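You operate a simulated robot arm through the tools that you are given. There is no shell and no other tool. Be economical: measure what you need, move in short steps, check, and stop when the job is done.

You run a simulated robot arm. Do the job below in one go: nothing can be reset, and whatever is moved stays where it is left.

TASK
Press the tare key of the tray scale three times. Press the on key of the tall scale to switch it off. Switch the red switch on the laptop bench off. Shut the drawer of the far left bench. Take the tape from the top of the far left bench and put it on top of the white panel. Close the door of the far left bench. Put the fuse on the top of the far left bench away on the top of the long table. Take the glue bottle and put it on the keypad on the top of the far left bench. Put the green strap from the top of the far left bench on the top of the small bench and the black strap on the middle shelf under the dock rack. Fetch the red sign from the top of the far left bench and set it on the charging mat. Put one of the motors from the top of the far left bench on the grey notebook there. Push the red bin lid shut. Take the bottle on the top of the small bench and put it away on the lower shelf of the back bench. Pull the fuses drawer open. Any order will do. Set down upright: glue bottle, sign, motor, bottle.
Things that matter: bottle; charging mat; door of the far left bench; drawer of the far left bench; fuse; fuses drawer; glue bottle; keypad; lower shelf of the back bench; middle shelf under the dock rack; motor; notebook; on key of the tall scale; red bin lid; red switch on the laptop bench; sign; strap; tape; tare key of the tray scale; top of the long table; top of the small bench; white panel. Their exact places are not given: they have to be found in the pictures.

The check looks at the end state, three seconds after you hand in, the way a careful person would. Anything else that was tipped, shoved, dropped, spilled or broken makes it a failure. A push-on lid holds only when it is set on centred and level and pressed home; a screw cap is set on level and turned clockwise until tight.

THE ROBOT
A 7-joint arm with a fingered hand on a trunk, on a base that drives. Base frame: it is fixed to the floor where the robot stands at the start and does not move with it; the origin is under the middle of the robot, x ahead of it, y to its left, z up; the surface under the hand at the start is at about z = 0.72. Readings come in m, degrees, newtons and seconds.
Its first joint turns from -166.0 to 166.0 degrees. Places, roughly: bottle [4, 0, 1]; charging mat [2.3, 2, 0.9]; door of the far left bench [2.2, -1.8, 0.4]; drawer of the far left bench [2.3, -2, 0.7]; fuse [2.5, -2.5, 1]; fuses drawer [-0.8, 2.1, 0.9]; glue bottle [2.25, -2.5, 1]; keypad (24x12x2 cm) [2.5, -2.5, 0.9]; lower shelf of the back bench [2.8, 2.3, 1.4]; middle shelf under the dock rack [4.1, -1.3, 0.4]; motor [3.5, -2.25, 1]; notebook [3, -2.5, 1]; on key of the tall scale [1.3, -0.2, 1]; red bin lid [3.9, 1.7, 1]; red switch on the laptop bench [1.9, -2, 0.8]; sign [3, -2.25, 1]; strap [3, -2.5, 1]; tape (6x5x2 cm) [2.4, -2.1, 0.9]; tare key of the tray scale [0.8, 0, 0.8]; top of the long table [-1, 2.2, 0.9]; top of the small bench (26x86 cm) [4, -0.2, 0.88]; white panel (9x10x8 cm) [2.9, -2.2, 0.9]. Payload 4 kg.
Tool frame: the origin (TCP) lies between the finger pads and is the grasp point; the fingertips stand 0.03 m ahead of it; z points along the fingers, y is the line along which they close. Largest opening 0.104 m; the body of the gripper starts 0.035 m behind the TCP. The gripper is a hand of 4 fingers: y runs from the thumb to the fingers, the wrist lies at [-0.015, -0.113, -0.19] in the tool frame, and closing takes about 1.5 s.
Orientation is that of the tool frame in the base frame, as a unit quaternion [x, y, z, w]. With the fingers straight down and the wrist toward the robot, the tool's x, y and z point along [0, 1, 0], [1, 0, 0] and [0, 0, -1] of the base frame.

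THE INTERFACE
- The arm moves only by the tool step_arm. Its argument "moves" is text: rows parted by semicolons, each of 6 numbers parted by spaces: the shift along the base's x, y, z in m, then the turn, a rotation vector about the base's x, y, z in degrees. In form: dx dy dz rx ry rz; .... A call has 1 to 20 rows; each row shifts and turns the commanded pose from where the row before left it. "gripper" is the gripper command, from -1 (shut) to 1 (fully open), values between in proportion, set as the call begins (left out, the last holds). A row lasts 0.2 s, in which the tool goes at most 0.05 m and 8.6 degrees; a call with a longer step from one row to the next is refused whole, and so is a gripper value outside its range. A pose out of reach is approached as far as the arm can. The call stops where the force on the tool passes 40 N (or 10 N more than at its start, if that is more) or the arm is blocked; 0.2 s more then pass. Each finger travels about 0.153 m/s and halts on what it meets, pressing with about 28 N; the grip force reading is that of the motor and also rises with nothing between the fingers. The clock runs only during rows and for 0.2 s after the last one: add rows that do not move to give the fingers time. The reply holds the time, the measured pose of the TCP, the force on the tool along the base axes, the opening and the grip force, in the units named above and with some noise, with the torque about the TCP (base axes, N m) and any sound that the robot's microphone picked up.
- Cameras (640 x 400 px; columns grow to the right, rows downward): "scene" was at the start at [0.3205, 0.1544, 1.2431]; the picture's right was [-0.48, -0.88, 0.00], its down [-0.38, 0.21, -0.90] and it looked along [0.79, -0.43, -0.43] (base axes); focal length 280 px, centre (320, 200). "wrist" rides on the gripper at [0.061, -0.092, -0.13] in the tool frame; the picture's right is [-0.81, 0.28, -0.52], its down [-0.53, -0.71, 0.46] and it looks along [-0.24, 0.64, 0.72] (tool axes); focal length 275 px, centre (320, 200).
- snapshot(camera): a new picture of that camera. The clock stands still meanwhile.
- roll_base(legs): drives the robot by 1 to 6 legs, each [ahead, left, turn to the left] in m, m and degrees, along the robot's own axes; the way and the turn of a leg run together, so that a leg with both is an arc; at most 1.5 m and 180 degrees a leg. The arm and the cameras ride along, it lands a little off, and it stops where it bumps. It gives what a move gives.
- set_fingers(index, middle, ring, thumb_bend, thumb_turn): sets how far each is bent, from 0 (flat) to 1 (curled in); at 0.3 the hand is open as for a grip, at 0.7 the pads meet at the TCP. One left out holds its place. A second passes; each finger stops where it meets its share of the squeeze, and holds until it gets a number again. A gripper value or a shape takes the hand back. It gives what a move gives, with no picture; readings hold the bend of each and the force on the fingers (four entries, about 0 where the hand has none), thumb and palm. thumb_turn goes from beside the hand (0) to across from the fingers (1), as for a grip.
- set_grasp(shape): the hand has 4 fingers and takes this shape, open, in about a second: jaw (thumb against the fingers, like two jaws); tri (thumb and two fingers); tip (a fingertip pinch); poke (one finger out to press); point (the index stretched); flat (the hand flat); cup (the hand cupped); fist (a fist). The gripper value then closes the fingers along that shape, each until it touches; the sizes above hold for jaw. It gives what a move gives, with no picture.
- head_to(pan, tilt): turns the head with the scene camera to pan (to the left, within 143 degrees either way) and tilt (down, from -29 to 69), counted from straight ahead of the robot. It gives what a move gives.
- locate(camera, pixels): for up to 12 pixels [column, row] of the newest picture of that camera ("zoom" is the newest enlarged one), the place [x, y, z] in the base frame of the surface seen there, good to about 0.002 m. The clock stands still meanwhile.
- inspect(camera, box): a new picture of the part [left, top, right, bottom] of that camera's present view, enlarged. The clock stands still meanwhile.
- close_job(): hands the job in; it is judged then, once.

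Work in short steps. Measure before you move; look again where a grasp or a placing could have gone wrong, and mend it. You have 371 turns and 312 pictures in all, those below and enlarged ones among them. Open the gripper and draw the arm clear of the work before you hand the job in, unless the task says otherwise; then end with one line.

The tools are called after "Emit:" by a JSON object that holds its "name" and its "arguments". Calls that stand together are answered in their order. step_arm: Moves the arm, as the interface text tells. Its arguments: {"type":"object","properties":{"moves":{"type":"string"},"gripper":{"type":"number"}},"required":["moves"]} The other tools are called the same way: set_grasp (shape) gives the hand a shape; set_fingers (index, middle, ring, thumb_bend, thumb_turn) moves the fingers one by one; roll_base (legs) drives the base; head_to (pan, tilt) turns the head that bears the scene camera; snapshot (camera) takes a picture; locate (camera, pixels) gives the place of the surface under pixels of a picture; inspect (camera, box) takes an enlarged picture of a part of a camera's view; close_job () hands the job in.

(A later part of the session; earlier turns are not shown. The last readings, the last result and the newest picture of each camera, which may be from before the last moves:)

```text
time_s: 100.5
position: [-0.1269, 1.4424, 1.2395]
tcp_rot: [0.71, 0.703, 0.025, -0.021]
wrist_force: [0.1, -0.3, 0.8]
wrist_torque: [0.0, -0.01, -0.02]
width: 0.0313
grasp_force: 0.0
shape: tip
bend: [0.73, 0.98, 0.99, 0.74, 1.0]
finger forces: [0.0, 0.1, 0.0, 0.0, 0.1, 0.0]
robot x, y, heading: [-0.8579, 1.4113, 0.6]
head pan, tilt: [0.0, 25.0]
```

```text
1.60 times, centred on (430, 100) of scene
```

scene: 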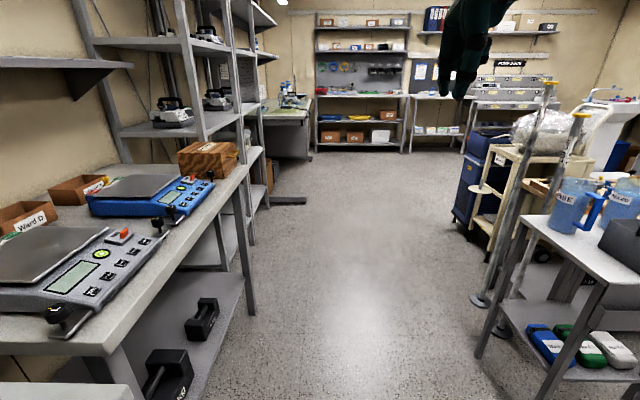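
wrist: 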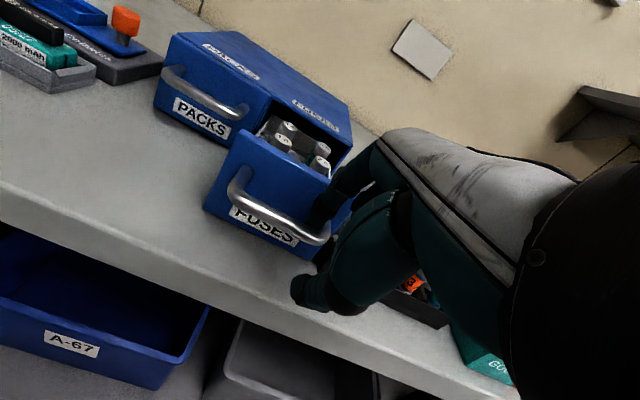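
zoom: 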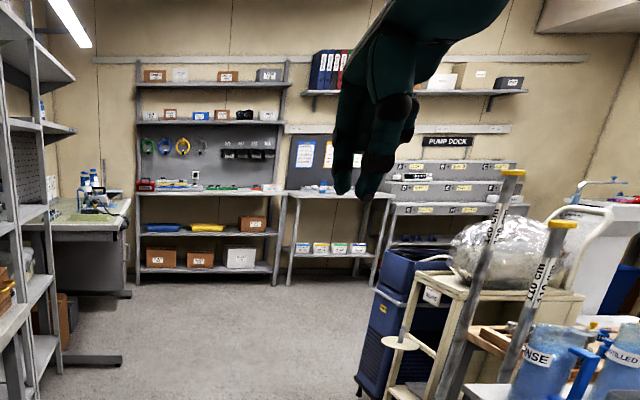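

Corridor is clear; drive ahead 3.6 m, ending in front of the far rack.

Emit:
{"name": "roll_base", "arguments": {"legs": [[1.5, 0, 0], [1.5, -0.02, 0], [0.6, 0, 0]]}}

Emit:
{"name": "head_to", "arguments": {"pan": 10, "tilt": 20}}

Emit:
{"name": "snapshot", "arguments": {"camera": "scene"}}

Emit:
{"name": "head_to", "arguments": {"pan": 85, "tilt": 10}}

Emit:
{"name": "snapshot", "arguments": {"camera": "scene"}}

Emit:
{"name": "head_to", "arguments": {"pan": -50, "tilt": 20}}

Emit:
{"name": "snapshot", "arguments": {"camera": "scene"}}

```text
refused: leg 2 is longer than a leg can be; nothing moved
```

```text
time_s: 101.2
position: [-0.1262, 1.4409, 1.2394]
tcp_rot: [0.71, 0.703, 0.026, -0.023]
wrist_force: [0.5, -0.9, -0.7]
wrist_torque: [-0.01, -0.02, 0.04]
width: 0.0313
grasp_force: 0.1
shape: tip
bend: [0.73, 0.98, 0.99, 0.74, 1.0]
finger forces: [0.1, 0.0, 0.1, 0.1, 0.0, 0.1]
robot x, y, heading: [-0.8576, 1.4077, 0.9]
head pan, tilt: [10.0, 20.0]
```

```text
247 pictures are left
```

scene: 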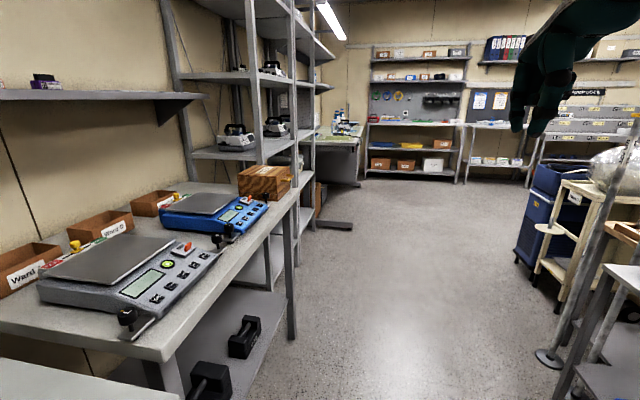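

```text
time_s: 102.7
position: [-0.1268, 1.442, 1.2403]
tcp_rot: [0.71, 0.704, 0.025, -0.023]
wrist_force: [0.2, 0.2, 0.8]
wrist_torque: [0.0, -0.01, -0.02]
width: 0.0312
grasp_force: 0.0
shape: tip
bend: [0.73, 0.98, 0.99, 0.74, 1.0]
finger forces: [0.1, 0.0, 0.1, 0.1, 0.0, 0.0]
robot x, y, heading: [-0.8593, 1.4066, 0.5]
head pan, tilt: [85.0, 10.0]
```

```text
246 pictures are left
```

scene: 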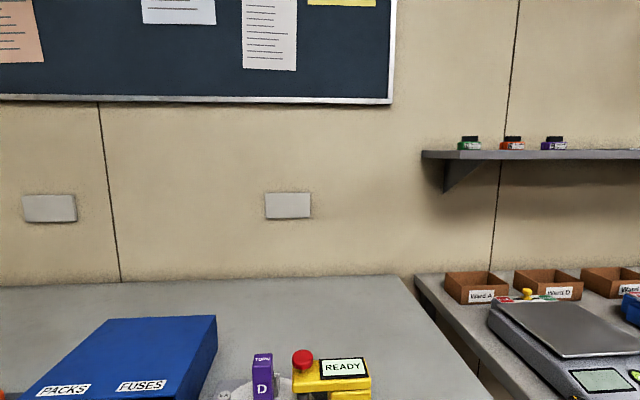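

```text
time_s: 104.8
position: [-0.1263, 1.4423, 1.239]
tcp_rot: [0.711, 0.702, 0.025, -0.022]
wrist_force: [0.6, 0.2, 0.3]
wrist_torque: [-0.03, -0.01, 0.06]
width: 0.0314
grasp_force: 0.2
shape: tip
bend: [0.73, 0.98, 0.99, 0.74, 1.0]
finger forces: [0.0, 0.0, 0.0, 0.0, 0.0, 0.0]
robot x, y, heading: [-0.8587, 1.4103, 1.0]
head pan, tilt: [-50.0, 20.0]
```

```text
245 pictures are left
```

scene: 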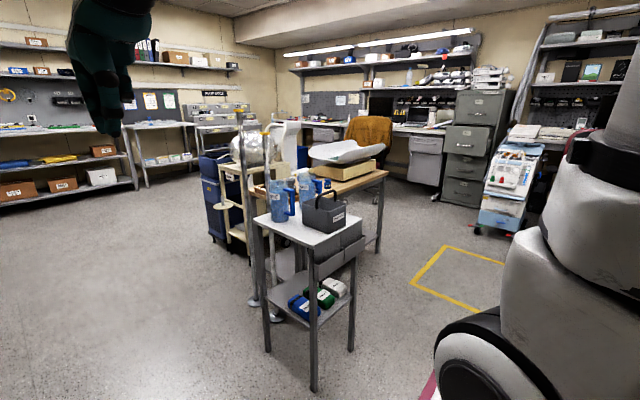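

Leg slightly too long; resend with shorter legs.

Emit:
{"name": "roll_base", "arguments": {"legs": [[1.45, 0, 0], [1.45, -0.03, 0], [0.7, 0, 0]]}}

Emit:
{"name": "head_to", "arguments": {"pan": 10, "tilt": 20}}

Emit:
{"name": "snapshot", "arguments": {"camera": "scene"}}

Emit:
{"name": "head_to", "arguments": {"pan": 85, "tilt": 10}}

Emit:
{"name": "snapshot", "arguments": {"camera": "scene"}}

Emit:
{"name": "head_to", "arguments": {"pan": -50, "tilt": 20}}

Emit:
{"name": "snapshot", "arguments": {"camera": "scene"}}

```text
time_s: 122.5
position: [3.5225, 1.4822, 1.2394]
tcp_rot: [0.71, 0.703, 0.026, -0.023]
wrist_force: [0.9, -0.1, -0.5]
wrist_torque: [-0.01, 0.0, 0.02]
width: 0.0315
grasp_force: 0.1
shape: tip
bend: [0.73, 0.98, 0.99, 0.74, 1.0]
finger forces: [0.1, 0.0, 0.0, 0.0, 0.0, 0.0]
robot x, y, heading: [2.7914, 1.4433, 1.1]
head pan, tilt: [-50.0, 20.0]
```

```text
time_s: 123.8
position: [3.5233, 1.4809, 1.239]
tcp_rot: [0.71, 0.703, 0.026, -0.023]
wrist_force: [0.1, -0.3, -0.1]
wrist_torque: [0.01, 0.0, 0.03]
width: 0.0315
grasp_force: 0.1
shape: tip
bend: [0.73, 0.98, 0.99, 0.74, 1.0]
finger forces: [0.0, 0.0, 0.0, 0.0, 0.1, 0.0]
robot x, y, heading: [2.7894, 1.4465, 0.9]
head pan, tilt: [10.0, 20.0]
```

```text
244 pictures are left
```

scene: 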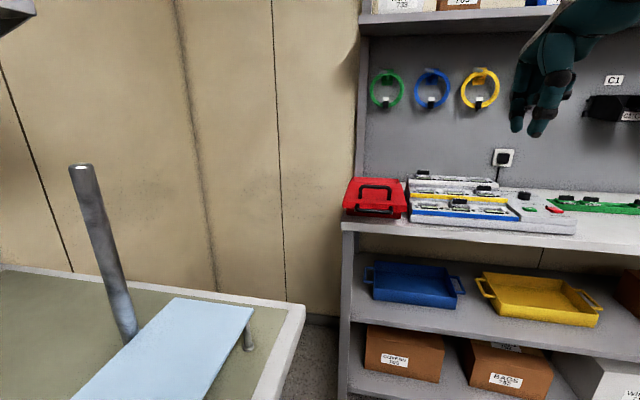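

```text
time_s: 125.3
position: [3.5235, 1.4802, 1.2397]
tcp_rot: [0.709, 0.704, 0.025, -0.023]
wrist_force: [-0.4, 0.1, 0.0]
wrist_torque: [0.0, 0.0, 0.02]
width: 0.0317
grasp_force: 0.1
shape: tip
bend: [0.73, 0.98, 0.99, 0.74, 1.0]
finger forces: [0.0, 0.1, 0.1, 0.1, 0.0, 0.0]
robot x, y, heading: [2.7891, 1.4456, 0.6]
head pan, tilt: [85.0, 10.0]
```

```text
243 pictures are left
```

scene: 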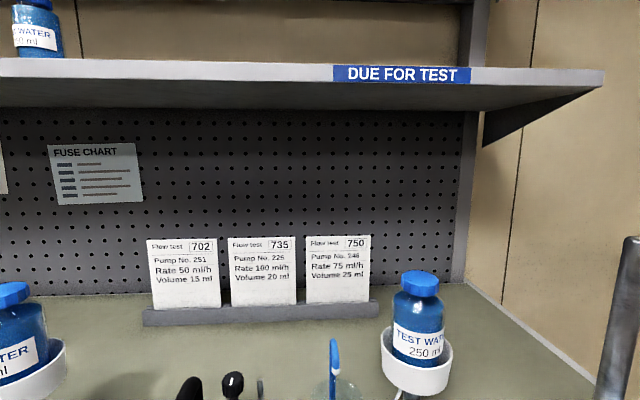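

```text
time_s: 127.5
position: [3.5234, 1.4816, 1.2396]
tcp_rot: [0.71, 0.703, 0.026, -0.023]
wrist_force: [-0.6, -0.8, -0.2]
wrist_torque: [-0.04, 0.0, 0.01]
width: 0.0313
grasp_force: 0.1
shape: tip
bend: [0.73, 0.98, 0.99, 0.74, 1.0]
finger forces: [0.1, 0.1, 0.0, 0.0, 0.0, 0.0]
robot x, y, heading: [2.7951, 1.4475, 0.9]
head pan, tilt: [-50.0, 20.0]
```

```text
242 pictures are left
```

scene: 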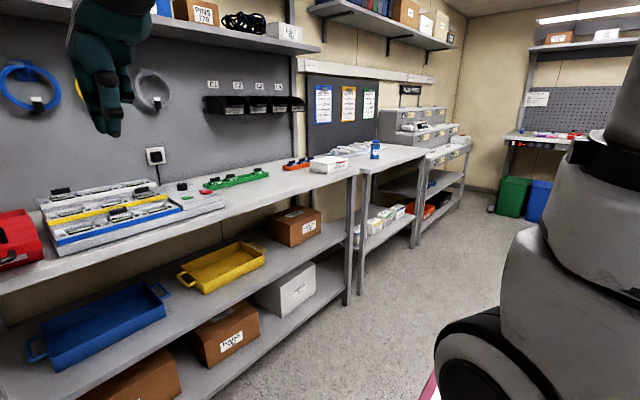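

Emit:
{"name": "head_to", "arguments": {"pan": 5, "tilt": 20}}

Emit:
{"name": "inspect", "arguments": {"camera": "scene", "box": [240, 120, 440, 260]}}

Emit:
{"name": "locate", "arguments": {"camera": "zoom", "pixels": [[320, 180], [235, 190], [400, 180], [320, 240], [250, 240], [380, 255], [320, 160], [310, 300], [230, 235]]}}

```text
time_s: 128.7
position: [3.5236, 1.481, 1.2397]
tcp_rot: [0.709, 0.704, 0.026, -0.022]
wrist_force: [-0.3, 0.5, 0.1]
wrist_torque: [-0.02, 0.0, 0.0]
width: 0.0315
grasp_force: 0.1
shape: tip
bend: [0.73, 0.98, 0.99, 0.74, 1.0]
finger forces: [0.0, 0.1, 0.0, 0.1, 0.0, 0.0]
robot x, y, heading: [2.7926, 1.4468, 1.0]
head pan, tilt: [5.0, 20.0]
```

```text
2.86 times, centred on (340, 190) of scene
```

zoom: 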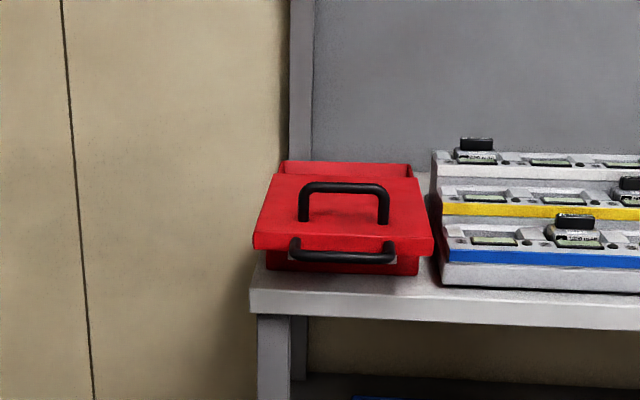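

```text
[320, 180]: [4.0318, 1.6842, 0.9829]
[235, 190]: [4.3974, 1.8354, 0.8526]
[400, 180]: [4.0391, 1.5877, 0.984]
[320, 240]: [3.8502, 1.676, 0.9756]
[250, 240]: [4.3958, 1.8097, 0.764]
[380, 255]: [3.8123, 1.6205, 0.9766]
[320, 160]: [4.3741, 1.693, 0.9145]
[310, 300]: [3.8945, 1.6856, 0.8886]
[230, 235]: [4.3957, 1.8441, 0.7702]
```

Emit:
{"name": "snapshot", "arguments": {"camera": "scene"}}

Emit:
{"name": "inspect", "arguments": {"camera": "scene", "box": [310, 150, 390, 210]}}

Emit:
{"name": "locate", "arguments": {"camera": "zoom", "pixels": [[180, 130], [180, 160], [180, 250], [430, 240], [300, 95], [300, 110], [290, 180], [300, 225], [470, 110], [300, 250], [280, 300], [450, 300]]}}

Emit:
{"name": "locate", "arguments": {"camera": "scene", "pixels": [[330, 305], [240, 390], [170, 320], [100, 280]]}}

```text
240 pictures are left
```

scene: 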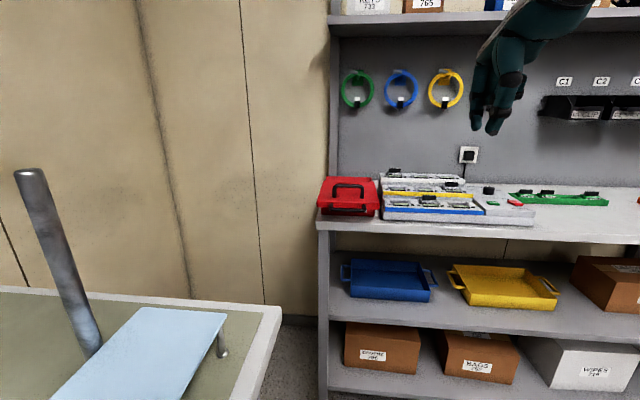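

```text
6.67 times, centred on (350, 180) of scene
```

zoom: 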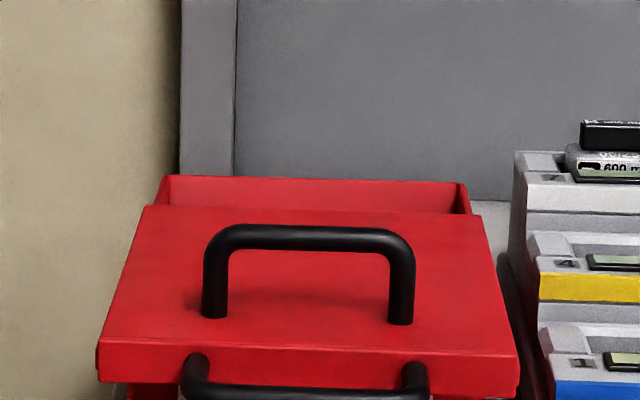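

```text
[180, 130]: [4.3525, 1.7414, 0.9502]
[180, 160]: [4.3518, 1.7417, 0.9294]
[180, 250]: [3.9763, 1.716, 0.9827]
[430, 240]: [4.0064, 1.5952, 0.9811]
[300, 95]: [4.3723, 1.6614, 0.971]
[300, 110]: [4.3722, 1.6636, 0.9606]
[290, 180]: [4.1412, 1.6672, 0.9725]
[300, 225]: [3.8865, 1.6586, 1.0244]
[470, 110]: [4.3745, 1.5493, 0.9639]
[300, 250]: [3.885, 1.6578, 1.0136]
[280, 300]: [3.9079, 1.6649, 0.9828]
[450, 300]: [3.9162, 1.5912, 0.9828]
```

```text
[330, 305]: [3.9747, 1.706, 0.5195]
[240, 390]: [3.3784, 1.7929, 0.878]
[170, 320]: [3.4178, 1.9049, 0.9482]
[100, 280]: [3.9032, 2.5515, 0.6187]
```

The lid is slid forward ~10 cm (back of the bin exposed); pushing its handle (x≈3.886, y≈1.655, top z 1.024) toward +x shuts it. I check the upper shelf clearance, then move closer.

Emit:
{"name": "locate", "arguments": {"camera": "scene", "pixels": [[420, 28], [420, 40], [420, 15], [600, 15], [345, 5]]}}

Emit:
{"name": "roll_base", "arguments": {"legs": [[0.25, 0.0, -1]]}}

Emit:
{"name": "step_arm", "arguments": {"moves": "0 0.04 0 0 0 0;0 0.04 0 0 0 0;0 0.04 0 0 0 0;0 0.04 0 0 0 0;0 0 0 0 0 0;0 0 0 0 0 0", "gripper": -1}}

Emit:
{"name": "snapshot", "arguments": {"camera": "scene"}}

Emit:
{"name": "snapshot", "arguments": {"camera": "wrist"}}

```text
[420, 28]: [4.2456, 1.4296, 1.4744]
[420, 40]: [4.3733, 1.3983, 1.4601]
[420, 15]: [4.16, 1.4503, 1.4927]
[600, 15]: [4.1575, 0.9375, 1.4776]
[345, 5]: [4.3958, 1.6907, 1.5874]
```

```text
time_s: 130.5
position: [3.7704, 1.4755, 1.2394]
tcp_rot: [0.714, 0.7, 0.025, -0.023]
wrist_force: [-0.2, 0.3, 0.5]
wrist_torque: [-0.03, -0.02, -0.01]
width: 0.0314
grasp_force: 0.1
shape: tip
bend: [0.73, 0.98, 0.99, 0.74, 1.0]
finger forces: [0.0, 0.1, 0.0, 0.1, 0.0, 0.1]
robot x, y, heading: [3.0355, 1.4484, 0.2]
head pan, tilt: [5.0, 20.0]
```

```text
time_s: 131.9
position: [3.7703, 1.636, 1.2414]
tcp_rot: [0.713, 0.7, 0.025, -0.022]
wrist_force: [0.0, 0.1, 0.2]
wrist_torque: [0.02, -0.01, -0.02]
width: 0.0001
grasp_force: 27.7
shape: tip
bend: [0.7, 1.0, 1.0, 0.47, 1.0]
finger forces: [0.1, 0.0, 0.0, 0.0, 0.1, 0.0]
robot x, y, heading: [3.0444, 1.4463, 0.3]
head pan, tilt: [5.0, 20.0]
```

```text
238 pictures are left
```

scene: 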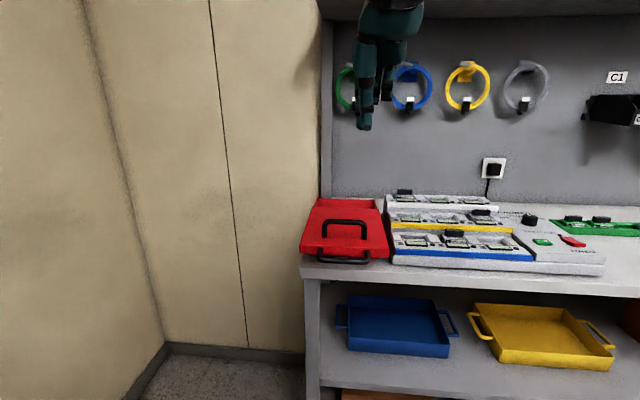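

```text
237 pictures are left
```

wrist: 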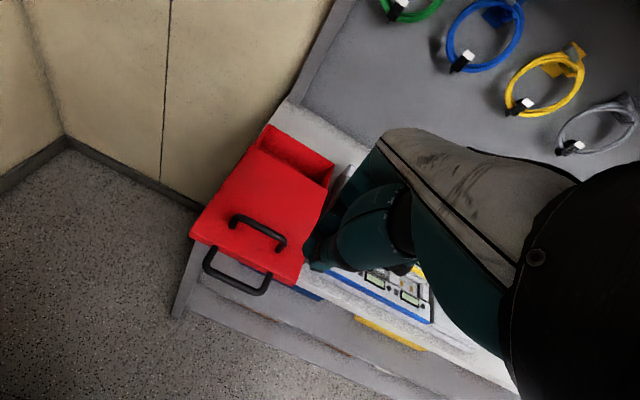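

Emit:
{"name": "inspect", "arguments": {"camera": "wrist", "box": [160, 100, 360, 310]}}

Emit:
{"name": "locate", "arguments": {"camera": "wrist", "pixels": [[258, 230], [232, 217], [284, 242], [260, 220], [298, 278], [200, 237], [285, 165], [270, 130], [325, 175], [240, 285], [295, 140]]}}

```text
1.90 times, centred on (260, 205) of wrist
```

zoom: 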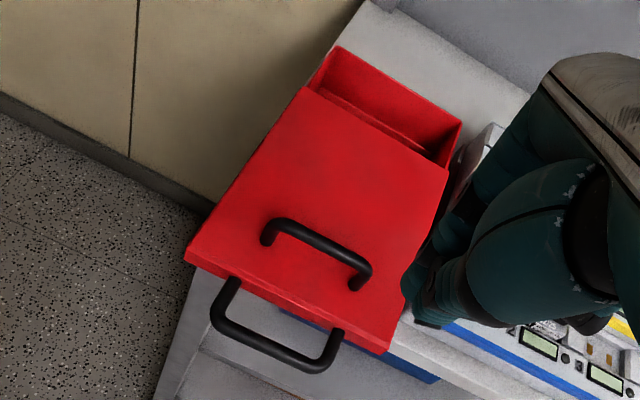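

```text
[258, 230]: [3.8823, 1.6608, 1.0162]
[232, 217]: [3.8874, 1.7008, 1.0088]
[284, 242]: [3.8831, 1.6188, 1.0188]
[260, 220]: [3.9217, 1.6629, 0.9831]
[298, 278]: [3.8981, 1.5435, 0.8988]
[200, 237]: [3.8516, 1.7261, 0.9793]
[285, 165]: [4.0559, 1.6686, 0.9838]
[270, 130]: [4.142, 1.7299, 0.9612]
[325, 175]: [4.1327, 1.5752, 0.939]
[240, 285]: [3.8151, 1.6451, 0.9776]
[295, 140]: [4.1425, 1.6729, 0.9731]
```

I close the jaw into a blunt tip, and come down in front of the lid handle.

Emit:
{"name": "set_grasp", "arguments": {"shape": "jaw"}}

Emit:
{"name": "step_arm", "arguments": {"moves": "0.02 0.008 -0.04 0 0 0;0.02 0.008 -0.04 0 0 0;0.02 0.008 -0.04 0 0 0;0 0 -0.04 0 0 0;0 0 -0.02 0 0 0;0 0 0 0 0 0", "gripper": -1}}

Emit:
{"name": "snapshot", "arguments": {"camera": "wrist"}}

Emit:
{"name": "snapshot", "arguments": {"camera": "scene"}}

```text
time_s: 132.8
position: [3.7713, 1.6348, 1.2413]
tcp_rot: [0.713, 0.7, 0.025, -0.022]
wrist_force: [0.4, -0.1, -0.2]
wrist_torque: [0.0, -0.02, -0.02]
width: 0.1036
grasp_force: 0.0
shape: jaw
bend: [0.3, 0.3, 0.3, 0.3, 0.98]
finger forces: [0.0, 0.0, 0.1, 0.1, 0.1, 0.0]
robot x, y, heading: [3.0356, 1.4479, 0.1]
head pan, tilt: [5.0, 20.0]
```

```text
time_s: 134.2
position: [3.8284, 1.6608, 1.0588]
tcp_rot: [0.713, 0.7, 0.025, -0.022]
wrist_force: [-0.2, 0.6, 0.3]
wrist_torque: [-0.01, 0.02, -0.03]
width: 0.0
grasp_force: 28.1
shape: jaw
bend: [0.7, 0.7, 0.7, 0.46, 1.0]
finger forces: [0.0, 0.0, 0.1, 0.0, 0.1, 0.0]
robot x, y, heading: [3.0381, 1.45, 0.2]
head pan, tilt: [5.0, 20.0]
```

```text
235 pictures are left
```

wrist: 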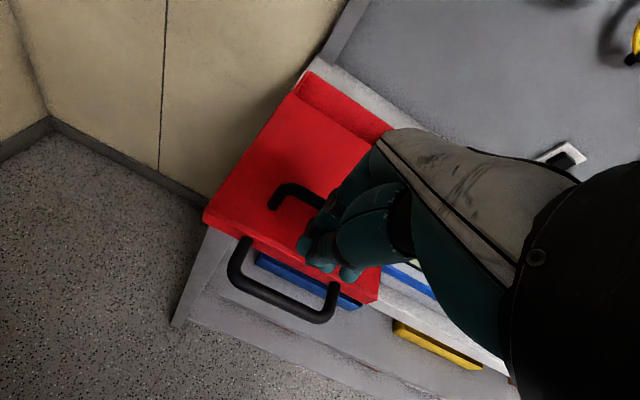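

```text
234 pictures are left
```

scene: 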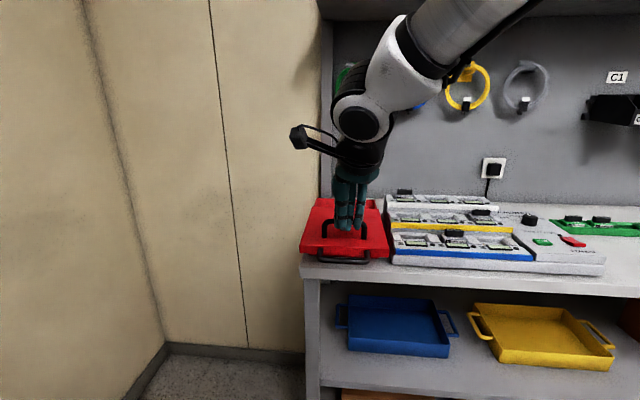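

Lower 3.5 cm and push forward slowly.

Emit:
{"name": "step_arm", "arguments": {"moves": "0 0 -0.02 0 0 0;0 0 -0.014 0 0 0;0 0 0 0 0 0"}}

Emit:
{"name": "step_arm", "arguments": {"moves": "0.012 0 0 0 0 0;0.012 0 0 0 0 0;0.012 0 0 0 0 0;0.012 0 0 0 0 0;0.012 0 0 0 0 0;0.012 0 0 0 0 0;0.012 0 0 0 0 0;0.012 0 0 0 0 0;0 0 0 0 0 0"}}

Emit:
{"name": "snapshot", "arguments": {"camera": "wrist"}}

Emit:
{"name": "inspect", "arguments": {"camera": "scene", "box": [270, 150, 430, 290]}}

```text
time_s: 135.0
position: [3.83, 1.6591, 1.0261]
tcp_rot: [0.713, 0.7, 0.026, -0.023]
wrist_force: [0.3, -0.2, -0.7]
wrist_torque: [0.01, 0.0, 0.03]
width: 0.0001
grasp_force: 27.9
shape: jaw
bend: [0.7, 0.7, 0.7, 0.46, 1.0]
finger forces: [0.0, 0.0, 0.0, 0.1, 0.1, 0.1]
robot x, y, heading: [3.0366, 1.4487, 0.1]
head pan, tilt: [5.0, 20.0]
```

```text
time_s: 137.0
position: [3.9271, 1.6598, 1.0253]
tcp_rot: [0.714, 0.7, 0.024, -0.022]
wrist_force: [-0.5, -0.4, 0.7]
wrist_torque: [-0.02, -0.01, -0.01]
width: 0.0
grasp_force: 28.1
shape: jaw
bend: [0.7, 0.7, 0.7, 0.46, 1.0]
finger forces: [0.1, 0.5, 0.1, 0.0, 0.1, 0.0]
robot x, y, heading: [3.0397, 1.4462, 0.3]
head pan, tilt: [5.0, 20.0]
```

```text
233 pictures are left
```

wrist: 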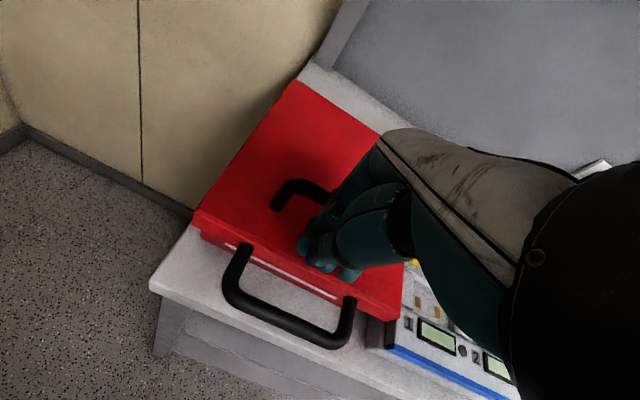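

```text
2.86 times, centred on (350, 220) of scene
```

zoom: 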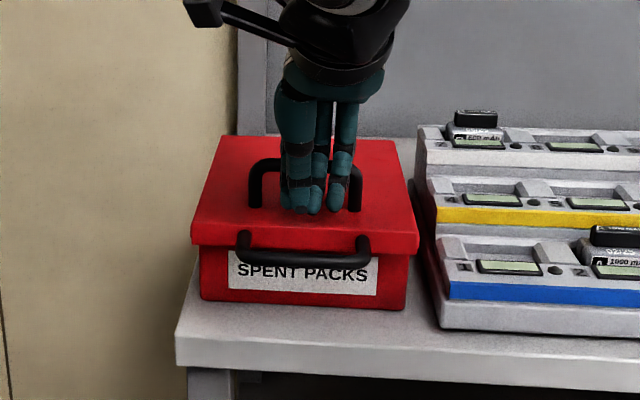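

Nearly shut; push a bit more until a stop is felt.

Emit:
{"name": "step_arm", "arguments": {"moves": "0.006 0 0 0 0 0;0.006 0 0 0 0 0;0.006 0 0 0 0 0;0.006 0 0 0 0 0;0 0 0 0 0 0"}}

Emit:
{"name": "step_arm", "arguments": {"moves": "-0.03 0 0 0 0 0;0 0 0.04 0 0 0;0 0 0.05 0 0 0;0 0 0.05 0 0 0;0 0 0.05 0 0 0;0 -0.03 0.03 0 0 0;0 0 0 0 0 0"}}

Emit:
{"name": "inspect", "arguments": {"camera": "wrist", "box": [160, 100, 360, 310]}}

Emit:
{"name": "inspect", "arguments": {"camera": "scene", "box": [270, 150, 430, 290]}}

```text
time_s: 138.2
position: [3.951, 1.6611, 1.0257]
tcp_rot: [0.714, 0.699, 0.025, -0.022]
wrist_force: [-6.6, -1.4, 5.8]
wrist_torque: [-0.04, -0.11, -0.16]
width: 0.0
grasp_force: 28.3
shape: jaw
bend: [0.7, 0.7, 0.7, 0.47, 1.0]
finger forces: [0.0, 8.9, 0.0, 0.0, 0.1, 0.1]
robot x, y, heading: [3.0364, 1.4494, 0.4]
head pan, tilt: [5.0, 20.0]
```

```text
time_s: 139.8
position: [3.9194, 1.6295, 1.246]
tcp_rot: [0.714, 0.7, 0.025, -0.021]
wrist_force: [-0.2, 0.5, 1.1]
wrist_torque: [-0.01, -0.01, 0.02]
width: 0.0001
grasp_force: 27.9
shape: jaw
bend: [0.7, 0.7, 0.7, 0.47, 1.0]
finger forces: [0.1, 0.1, 0.1, 0.1, 0.0, 0.1]
robot x, y, heading: [3.0402, 1.4413, 0.2]
head pan, tilt: [5.0, 20.0]
```

```text
1.90 times, centred on (260, 205) of wrist
```

zoom: 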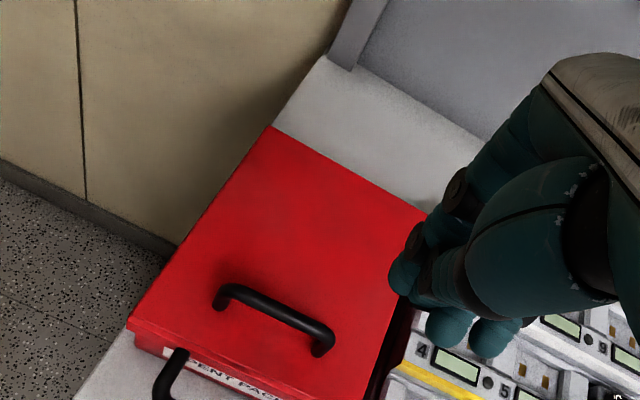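

```text
2.86 times, centred on (350, 220) of scene
```

zoom: 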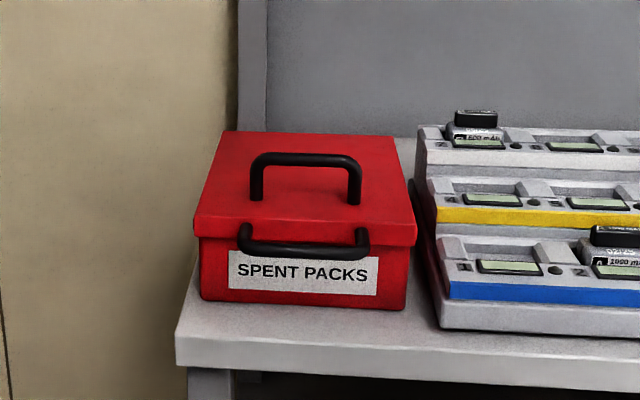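

Emit:
{"name": "locate", "arguments": {"camera": "zoom", "pixels": [[310, 138], [300, 225], [300, 300], [205, 240], [210, 280], [410, 235], [400, 280], [230, 140], [380, 142]]}}

```text
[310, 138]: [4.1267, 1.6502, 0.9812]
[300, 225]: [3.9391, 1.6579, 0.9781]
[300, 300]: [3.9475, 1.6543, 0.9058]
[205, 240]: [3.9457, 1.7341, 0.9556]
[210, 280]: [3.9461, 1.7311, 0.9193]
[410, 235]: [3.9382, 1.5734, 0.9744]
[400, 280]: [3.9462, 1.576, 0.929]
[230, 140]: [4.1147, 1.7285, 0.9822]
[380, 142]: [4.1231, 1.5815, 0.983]
```

Lid is shut. Next the bottle on the small bench: retract and strafe right.

Emit:
{"name": "step_arm", "arguments": {"moves": "-0.04 -0.04 0 0 0 0;-0.04 -0.04 0 0 0 0;-0.04 -0.04 0 0 0 0;-0.02 -0.04 0 0 0 0;0 -0.03 0 0 0 0;0 0 0 0 0 0", "gripper": 1}}

Emit:
{"name": "roll_base", "arguments": {"legs": [[0, -1.4, 0]]}}

Emit:
{"name": "head_to", "arguments": {"pan": 0, "tilt": 25}}

Emit:
{"name": "snapshot", "arguments": {"camera": "scene"}}

```text
refused: row 1 steps farther than a row can; nothing moved
```

```text
time_s: 146.8
position: [3.9253, 0.232, 1.2449]
tcp_rot: [0.715, 0.698, 0.025, -0.021]
wrist_force: [0.3, -0.1, 0.0]
wrist_torque: [0.0, -0.02, 0.0]
width: 0.0
grasp_force: 28.0
shape: jaw
bend: [0.7, 0.7, 0.7, 0.47, 1.0]
finger forces: [0.1, 0.1, 0.0, 0.1, 0.0, 0.0]
robot x, y, heading: [3.0458, 0.0556, -0.0]
head pan, tilt: [5.0, 20.0]
```

```text
time_s: 147.4
position: [3.9267, 0.2323, 1.2449]
tcp_rot: [0.716, 0.698, 0.025, -0.023]
wrist_force: [0.1, -0.5, 0.8]
wrist_torque: [0.0, 0.02, 0.03]
width: 0.0
grasp_force: 27.8
shape: jaw
bend: [0.7, 0.7, 0.7, 0.47, 1.0]
finger forces: [0.1, 0.0, 0.0, 0.0, 0.0, 0.1]
robot x, y, heading: [3.0442, 0.0538, 0.0]
head pan, tilt: [0.0, 25.0]
```

```text
229 pictures are left
```

scene: 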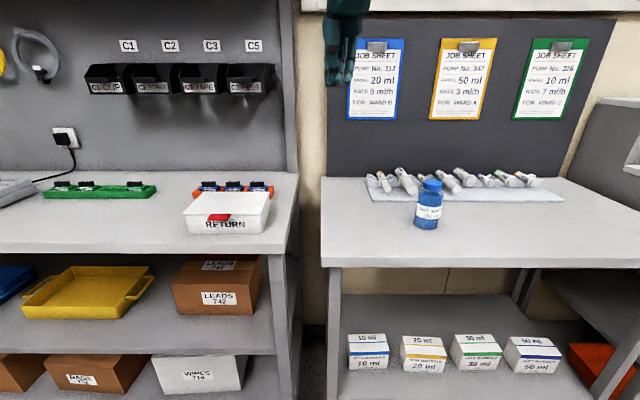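

Bottle at (428,205). Zoom and locate.

Emit:
{"name": "inspect", "arguments": {"camera": "scene", "box": [350, 150, 510, 250]}}

Emit:
{"name": "locate", "arguments": {"camera": "zoom", "pixels": [[322, 130], [310, 240], [310, 300], [265, 240], [360, 240], [300, 120], [345, 122], [270, 330], [310, 320]]}}

Emit:
{"name": "locate", "arguments": {"camera": "scene", "pixels": [[330, 255], [625, 260], [325, 185], [560, 185], [450, 200], [240, 200], [355, 365]]}}

```text
4.00 times, centred on (430, 200) of scene
```

zoom: 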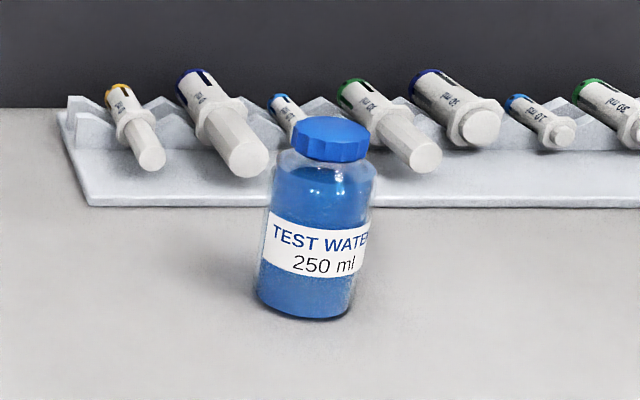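

```text
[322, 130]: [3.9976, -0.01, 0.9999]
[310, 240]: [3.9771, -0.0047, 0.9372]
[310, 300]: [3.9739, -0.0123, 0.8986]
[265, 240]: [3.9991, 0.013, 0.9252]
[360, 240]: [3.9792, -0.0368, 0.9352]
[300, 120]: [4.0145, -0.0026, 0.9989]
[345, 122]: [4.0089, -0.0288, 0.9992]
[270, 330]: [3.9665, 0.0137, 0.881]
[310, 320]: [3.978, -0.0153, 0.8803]
```

```text
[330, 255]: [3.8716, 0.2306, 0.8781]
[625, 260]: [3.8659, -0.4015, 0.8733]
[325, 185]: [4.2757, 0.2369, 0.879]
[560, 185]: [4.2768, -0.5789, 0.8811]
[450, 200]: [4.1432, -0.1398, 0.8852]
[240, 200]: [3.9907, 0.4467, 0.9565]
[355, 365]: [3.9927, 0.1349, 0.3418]
```

Bottle centre ≈ (4.000,-0.013), z 0.88–1.0. I'll use a side grasp (fingers forward, 20° down) so it can later go onto the shelf. First yaw -90° while retracting.

Emit:
{"name": "step_arm", "arguments": {"moves": "-0.016 -0.022 0 0 0 -8.2;-0.016 -0.022 0 0 0 -8.2;-0.016 -0.022 0 0 0 -8.2;-0.016 -0.022 0 0 0 -8.2;-0.016 -0.022 0 0 0 -8.2;-0.016 -0.022 0 0 0 -8.2;-0.016 -0.022 0 0 0 -8.2;-0.016 -0.022 0 0 0 -8.2;-0.016 -0.022 0 0 0 -8.2;-0.016 -0.022 0 0 0 -8.2;-0.016 -0.022 0 0 0 -6;0 0 0 0 0 0", "gripper": 1}}

Emit:
{"name": "step_arm", "arguments": {"moves": "0 0 0 0 -8 0;0 0 0 0 -8 0;0 0 0 0 -8 0;0 0 0 0 -8 0;0 0 0 0 -8 0;0 0 0 0 -8 0;0 0 0 0 -8 0;0 0 0 0 -8 0;0 0 0 0 -6 0;0 0 0 0 0 0"}}

Emit:
{"name": "snapshot", "arguments": {"camera": "scene"}}

Emit:
{"name": "snapshot", "arguments": {"camera": "wrist"}}

```text
time_s: 150.0
position: [3.7517, -0.0098, 1.2442]
tcp_rot: [0.999, 0.005, 0.034, 0.002]
wrist_force: [-0.7, 0.1, -0.2]
wrist_torque: [0.0, -0.02, -0.01]
width: 0.1037
grasp_force: 0.1
shape: jaw
bend: [0.3, 0.3, 0.3, 0.3, 0.98]
finger forces: [0.0, 0.0, 0.0, 0.0, 0.0, 0.0]
robot x, y, heading: [3.0406, 0.0567, -0.1]
head pan, tilt: [0.0, 25.0]
```

```text
time_s: 152.2
position: [3.7334, -0.0148, 1.2718]
tcp_rot: [0.813, -0.003, 0.582, -0.02]
wrist_force: [0.1, -0.4, -0.1]
wrist_torque: [0.0, 0.01, 0.05]
width: 0.1037
grasp_force: 0.0
shape: jaw
bend: [0.3, 0.3, 0.3, 0.3, 0.98]
finger forces: [0.0, 0.0, 0.0, 0.1, 0.1, 0.0]
out of reach, approached as far as the arm can: row 7, 8
robot x, y, heading: [3.0443, 0.0531, 0.1]
head pan, tilt: [0.0, 25.0]
```

```text
227 pictures are left
```

scene: 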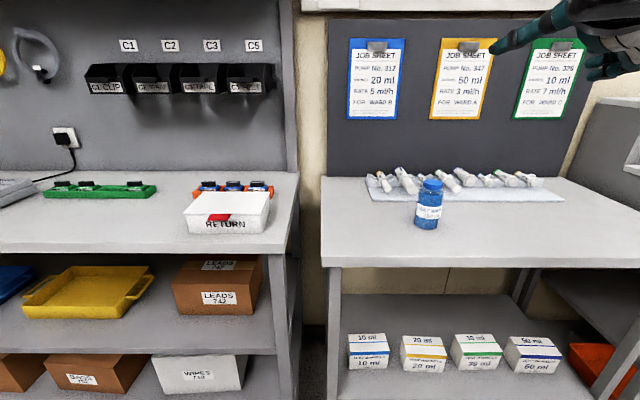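

```text
226 pictures are left
```

wrist: 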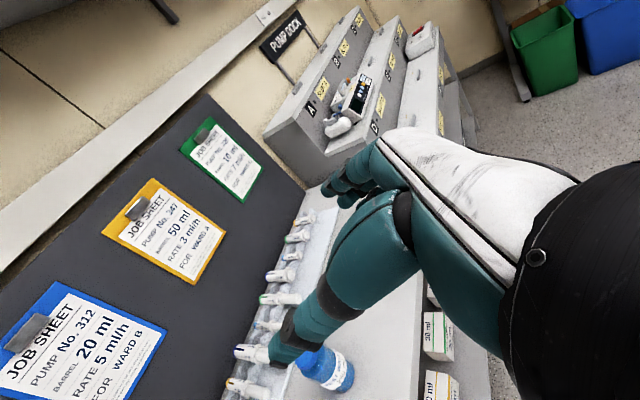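

Orientation good (71° pitch). Move to a pre-grasp point in front of the bottle and check.

Emit:
{"name": "step_arm", "arguments": {"moves": "0.015 0 -0.04 0 0 0;0.02 0 -0.04 0 0 0;0.02 0 -0.04 0 0 0;0.02 0 -0.04 0 0 0;0.02 0 -0.04 0 0 0;0.02 0 -0.04 0 0 0;0.03 0.002 -0.03 0 0 0;0 0 -0.013 0 0 0;0 0 0 0 0 0"}}

Emit:
{"name": "snapshot", "arguments": {"camera": "wrist"}}

Emit:
{"name": "snapshot", "arguments": {"camera": "scene"}}

```text
time_s: 153.0
position: [3.7947, 0.0297, 1.1732]
tcp_rot: [0.81, -0.003, 0.569, -0.141]
wrist_force: [-0.3, 1.3, 0.2]
wrist_torque: [0.0, -0.02, -0.05]
width: 0.1038
grasp_force: 0.0
shape: jaw
bend: [0.3, 0.3, 0.3, 0.3, 0.98]
finger forces: [0.0, 0.0, 0.0, 0.1, 0.0, 0.0]
robot x, y, heading: [3.0427, 0.0568, -0.2]
head pan, tilt: [0.0, 25.0]
stopped in row 3: the arm was blocked; the commanded pose is now the measured one
```

```text
225 pictures are left
```

wrist: 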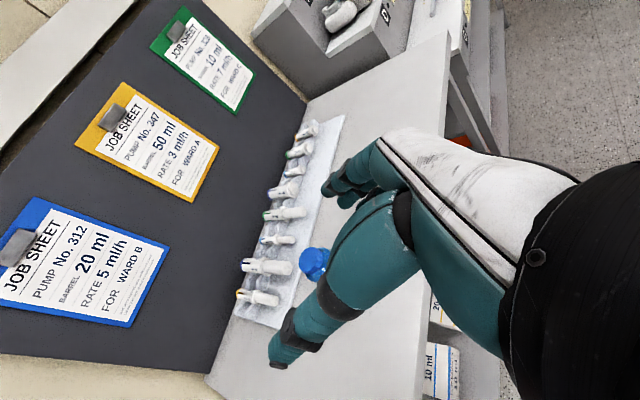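

```text
224 pictures are left
```

scene: 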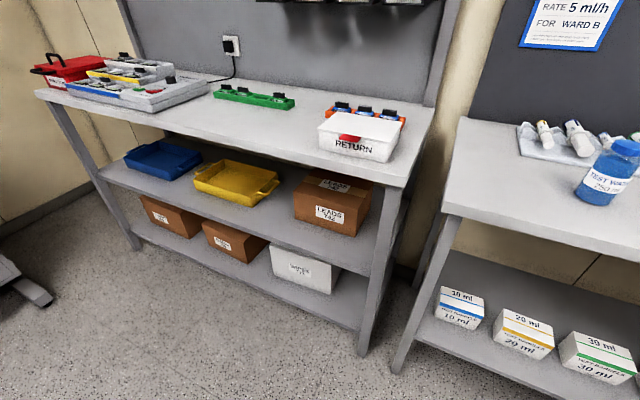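

The arm was blocked and the scene view shifted – probably the arm touched the head mast. Back off slightly and re-aim the head.

Emit:
{"name": "step_arm", "arguments": {"moves": "0 -0.02 0.03 0 0 0;0 -0.02 0.03 0 0 0;0 0 0 0 0 0"}}

Emit:
{"name": "head_to", "arguments": {"pan": 0, "tilt": 25}}

Emit:
{"name": "snapshot", "arguments": {"camera": "scene"}}

```text
time_s: 153.8
position: [3.793, -0.0121, 1.2311]
tcp_rot: [0.811, -0.004, 0.569, -0.136]
wrist_force: [0.7, -0.2, -0.9]
wrist_torque: [-0.03, -0.01, 0.0]
width: 0.1038
grasp_force: 0.1
shape: jaw
bend: [0.3, 0.3, 0.3, 0.3, 0.98]
finger forces: [0.1, 0.1, 0.0, 0.1, 0.0, 0.0]
robot x, y, heading: [3.0402, 0.0544, 0.0]
head pan, tilt: [0.0, 25.0]
```

```text
time_s: 154.4
position: [3.7932, -0.0119, 1.23]
tcp_rot: [0.81, -0.003, 0.57, -0.137]
wrist_force: [0.2, -0.9, -0.3]
wrist_torque: [0.0, 0.0, 0.04]
width: 0.1039
grasp_force: 0.1
shape: jaw
bend: [0.3, 0.3, 0.3, 0.3, 0.98]
finger forces: [0.0, 0.1, 0.0, 0.1, 0.1, 0.0]
robot x, y, heading: [3.041, 0.0536, -0.0]
head pan, tilt: [0.0, 25.0]
```

```text
223 pictures are left
```

scene: 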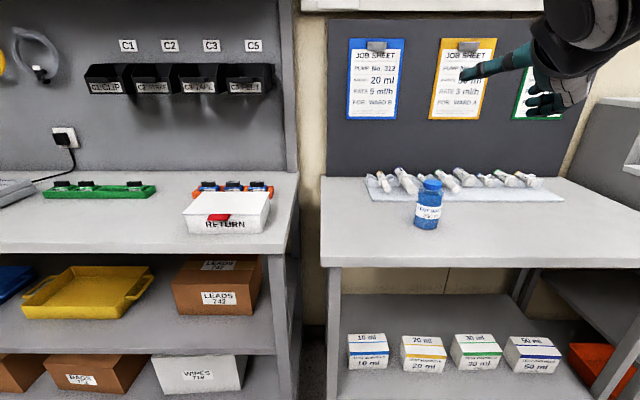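

Recovered. I shift the base 0.28 m left so the wrist works away from the head mast, then correct the orientation.

Emit:
{"name": "roll_base", "arguments": {"legs": [[0, 0.28, 0]]}}

Emit:
{"name": "step_arm", "arguments": {"moves": "0 -0.045 0 0 0 0;0 -0.045 0 0 0 0;0 -0.045 0 0 0 0;0 -0.045 0 -6.5 0 -4.3;0.01 -0.045 0 -6.5 0 -4.3;0.01 -0.045 0 0 0 0;0.01 -0.01 0 0 0 0;0 0 0 0 0 0"}}

Emit:
{"name": "snapshot", "arguments": {"camera": "scene"}}

```text
time_s: 156.3
position: [3.7922, 0.268, 1.2295]
tcp_rot: [0.811, -0.003, 0.569, -0.136]
wrist_force: [-0.2, 0.1, -0.2]
wrist_torque: [0.0, 0.03, -0.01]
width: 0.1042
grasp_force: 0.1
shape: jaw
bend: [0.3, 0.3, 0.3, 0.3, 0.98]
finger forces: [0.0, 0.0, 0.1, 0.0, 0.0, 0.0]
robot x, y, heading: [3.0431, 0.3326, 0.1]
head pan, tilt: [0.0, 25.0]
```

```text
time_s: 158.2
position: [3.8231, -0.0111, 1.2308]
tcp_rot: [0.819, 0.001, 0.574, -0.001]
wrist_force: [-0.1, 0.0, 0.3]
wrist_torque: [-0.02, -0.01, 0.02]
width: 0.1037
grasp_force: 0.0
shape: jaw
bend: [0.3, 0.3, 0.3, 0.3, 0.98]
finger forces: [0.0, 0.0, 0.0, 0.0, 0.0, 0.1]
robot x, y, heading: [3.0427, 0.3366, 0.0]
head pan, tilt: [0.0, 25.0]
```

```text
222 pictures are left
```

scene: 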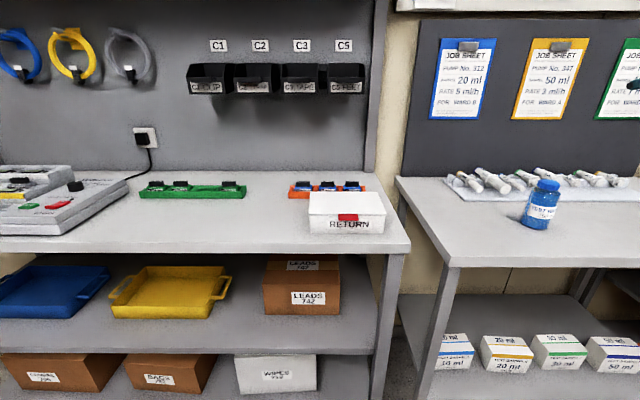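

Orientation exact. Descend to pre-grasp in front of the bottle.

Emit:
{"name": "head_to", "arguments": {"pan": -20, "tilt": 25}}

Emit:
{"name": "step_arm", "arguments": {"moves": "0.007 0 -0.04 0 0 0;0.01 0 -0.04 0 0 0;0.01 0 -0.04 0 0 0;0.01 0 -0.04 0 0 0;0.01 0 -0.04 0 0 0;0 0 -0.04 0 0 0;0 0 0 0 0 0"}}

Emit:
{"name": "snapshot", "arguments": {"camera": "wrist"}}

Emit:
{"name": "snapshot", "arguments": {"camera": "scene"}}

```text
time_s: 159.0
position: [3.8237, -0.0104, 1.2303]
tcp_rot: [0.819, 0.001, 0.574, -0.001]
wrist_force: [0.5, 0.2, 0.2]
wrist_torque: [-0.01, 0.01, 0.02]
width: 0.1041
grasp_force: 0.0
shape: jaw
bend: [0.3, 0.3, 0.3, 0.3, 0.98]
finger forces: [0.0, 0.0, 0.0, 0.0, 0.0, 0.0]
robot x, y, heading: [3.0421, 0.3318, -0.1]
head pan, tilt: [-20.0, 25.0]
```

```text
time_s: 160.6
position: [3.8715, -0.0118, 0.9864]
tcp_rot: [0.818, 0.002, 0.575, -0.001]
wrist_force: [0.4, 0.0, 0.0]
wrist_torque: [-0.03, 0.0, -0.01]
width: 0.1039
grasp_force: 0.0
shape: jaw
bend: [0.3, 0.3, 0.3, 0.3, 0.98]
finger forces: [0.0, 0.1, 0.0, 0.0, 0.0, 0.1]
robot x, y, heading: [3.0396, 0.3375, -0.0]
head pan, tilt: [-20.0, 25.0]
```

```text
221 pictures are left
```

wrist: 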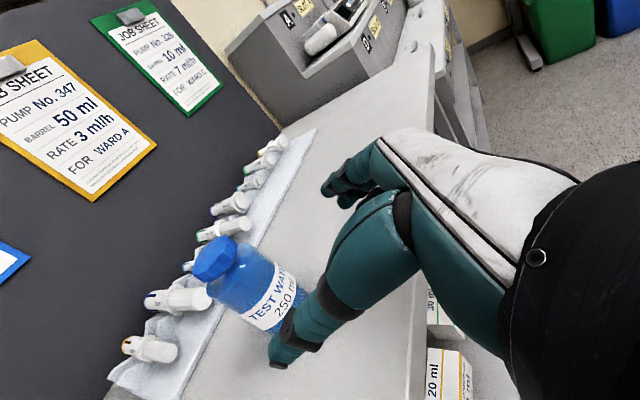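

```text
220 pictures are left
```

scene: 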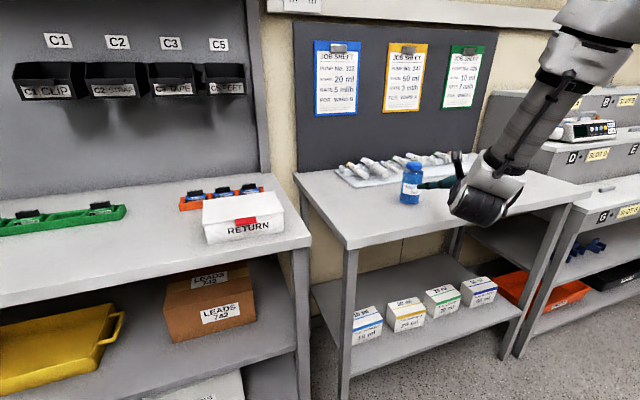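

The projected grasp point (257,291) falls right on the bottle body. Advance along the tool axis, then close.

Emit:
{"name": "step_arm", "arguments": {"moves": "0.032 0 -0.011 0 0 0;0.032 0 -0.011 0 0 0;0.032 0 -0.011 0 0 0;0.03 0 -0.01 0 0 0;0 0 0 0 0 0"}}

Emit:
{"name": "step_arm", "arguments": {"moves": "0 0 0 0 0 0;0 0 0 0 0 0;0 0 0 0 0 0;0 0 0 0 0 0;0 0 0 0 0 0;0 0 0 0 0 0", "gripper": -1}}

Emit:
{"name": "snapshot", "arguments": {"camera": "wrist"}}

```text
time_s: 161.8
position: [3.9983, -0.0113, 0.9466]
tcp_rot: [0.819, 0.001, 0.574, -0.001]
wrist_force: [0.0, -0.1, 0.2]
wrist_torque: [0.03, 0.02, -0.01]
width: 0.104
grasp_force: 0.0
shape: jaw
bend: [0.3, 0.3, 0.3, 0.3, 0.98]
finger forces: [0.0, 0.1, 0.0, 0.0, 0.0, 0.1]
robot x, y, heading: [3.0414, 0.3402, 0.0]
head pan, tilt: [-20.0, 25.0]
```

```text
time_s: 163.2
position: [3.9985, -0.0114, 0.9464]
tcp_rot: [0.819, 0.001, 0.574, -0.001]
wrist_force: [1.2, 0.2, 0.3]
wrist_torque: [-0.07, -0.04, 0.0]
width: 0.0487
grasp_force: 27.9
shape: jaw
bend: [0.74, 0.43, 0.38, 0.73, 1.0]
finger forces: [14.7, 6.4, 3.5, 0.1, 23.4, 0.0]
robot x, y, heading: [3.0409, 0.3344, 0.2]
head pan, tilt: [-20.0, 25.0]
```

```text
219 pictures are left
```

wrist: 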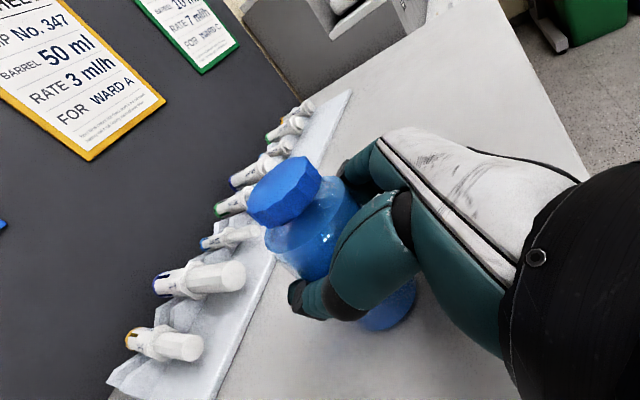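

Grip is firm (4 contacts). Lift and pull back.

Emit:
{"name": "step_arm", "arguments": {"moves": "0 0 0.03 0 0 0;0 0 0.04 0 0 0;0 0 0.04 0 0 0;-0.02 0 0.04 0 0 0;-0.03 0 0.04 0 0 0;-0.03 0 0.04 0 0 0;-0.04 0 0.02 0 0 0;-0.03 0 0 0 0 0;0 0 0 0 0 0"}}

Emit:
{"name": "snapshot", "arguments": {"camera": "wrist"}}

Emit:
{"name": "snapshot", "arguments": {"camera": "scene"}}

```text
time_s: 165.2
position: [3.8467, -0.0115, 1.1934]
tcp_rot: [0.819, 0.001, 0.574, -0.001]
wrist_force: [-0.9, 0.4, -3.0]
wrist_torque: [0.02, 0.0, 0.02]
width: 0.0488
grasp_force: 28.3
shape: jaw
bend: [0.74, 0.43, 0.38, 0.73, 1.0]
finger forces: [14.4, 6.4, 3.7, 0.0, 23.0, 0.0]
robot x, y, heading: [3.0431, 0.3342, -0.0]
head pan, tilt: [-20.0, 25.0]
```

```text
218 pictures are left
```

wrist: 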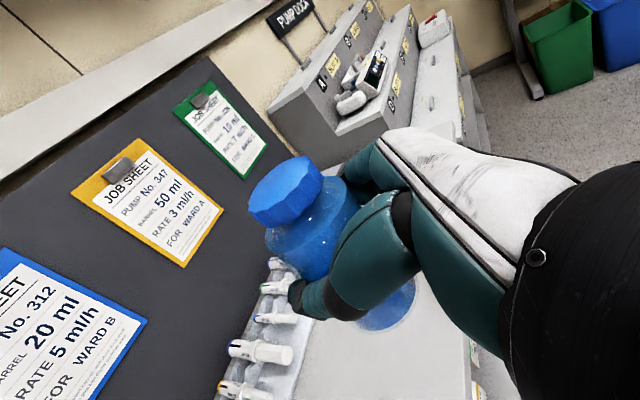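

```text
217 pictures are left
```

scene: 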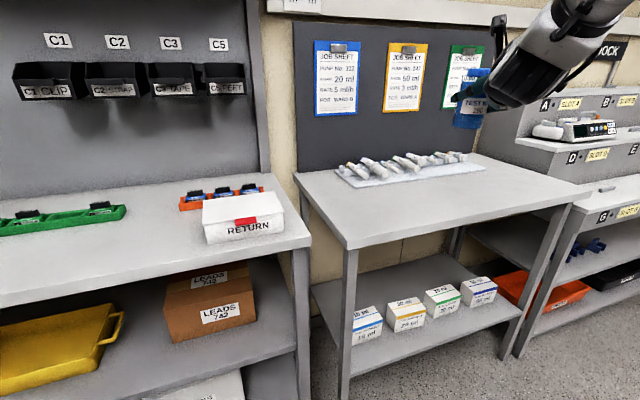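

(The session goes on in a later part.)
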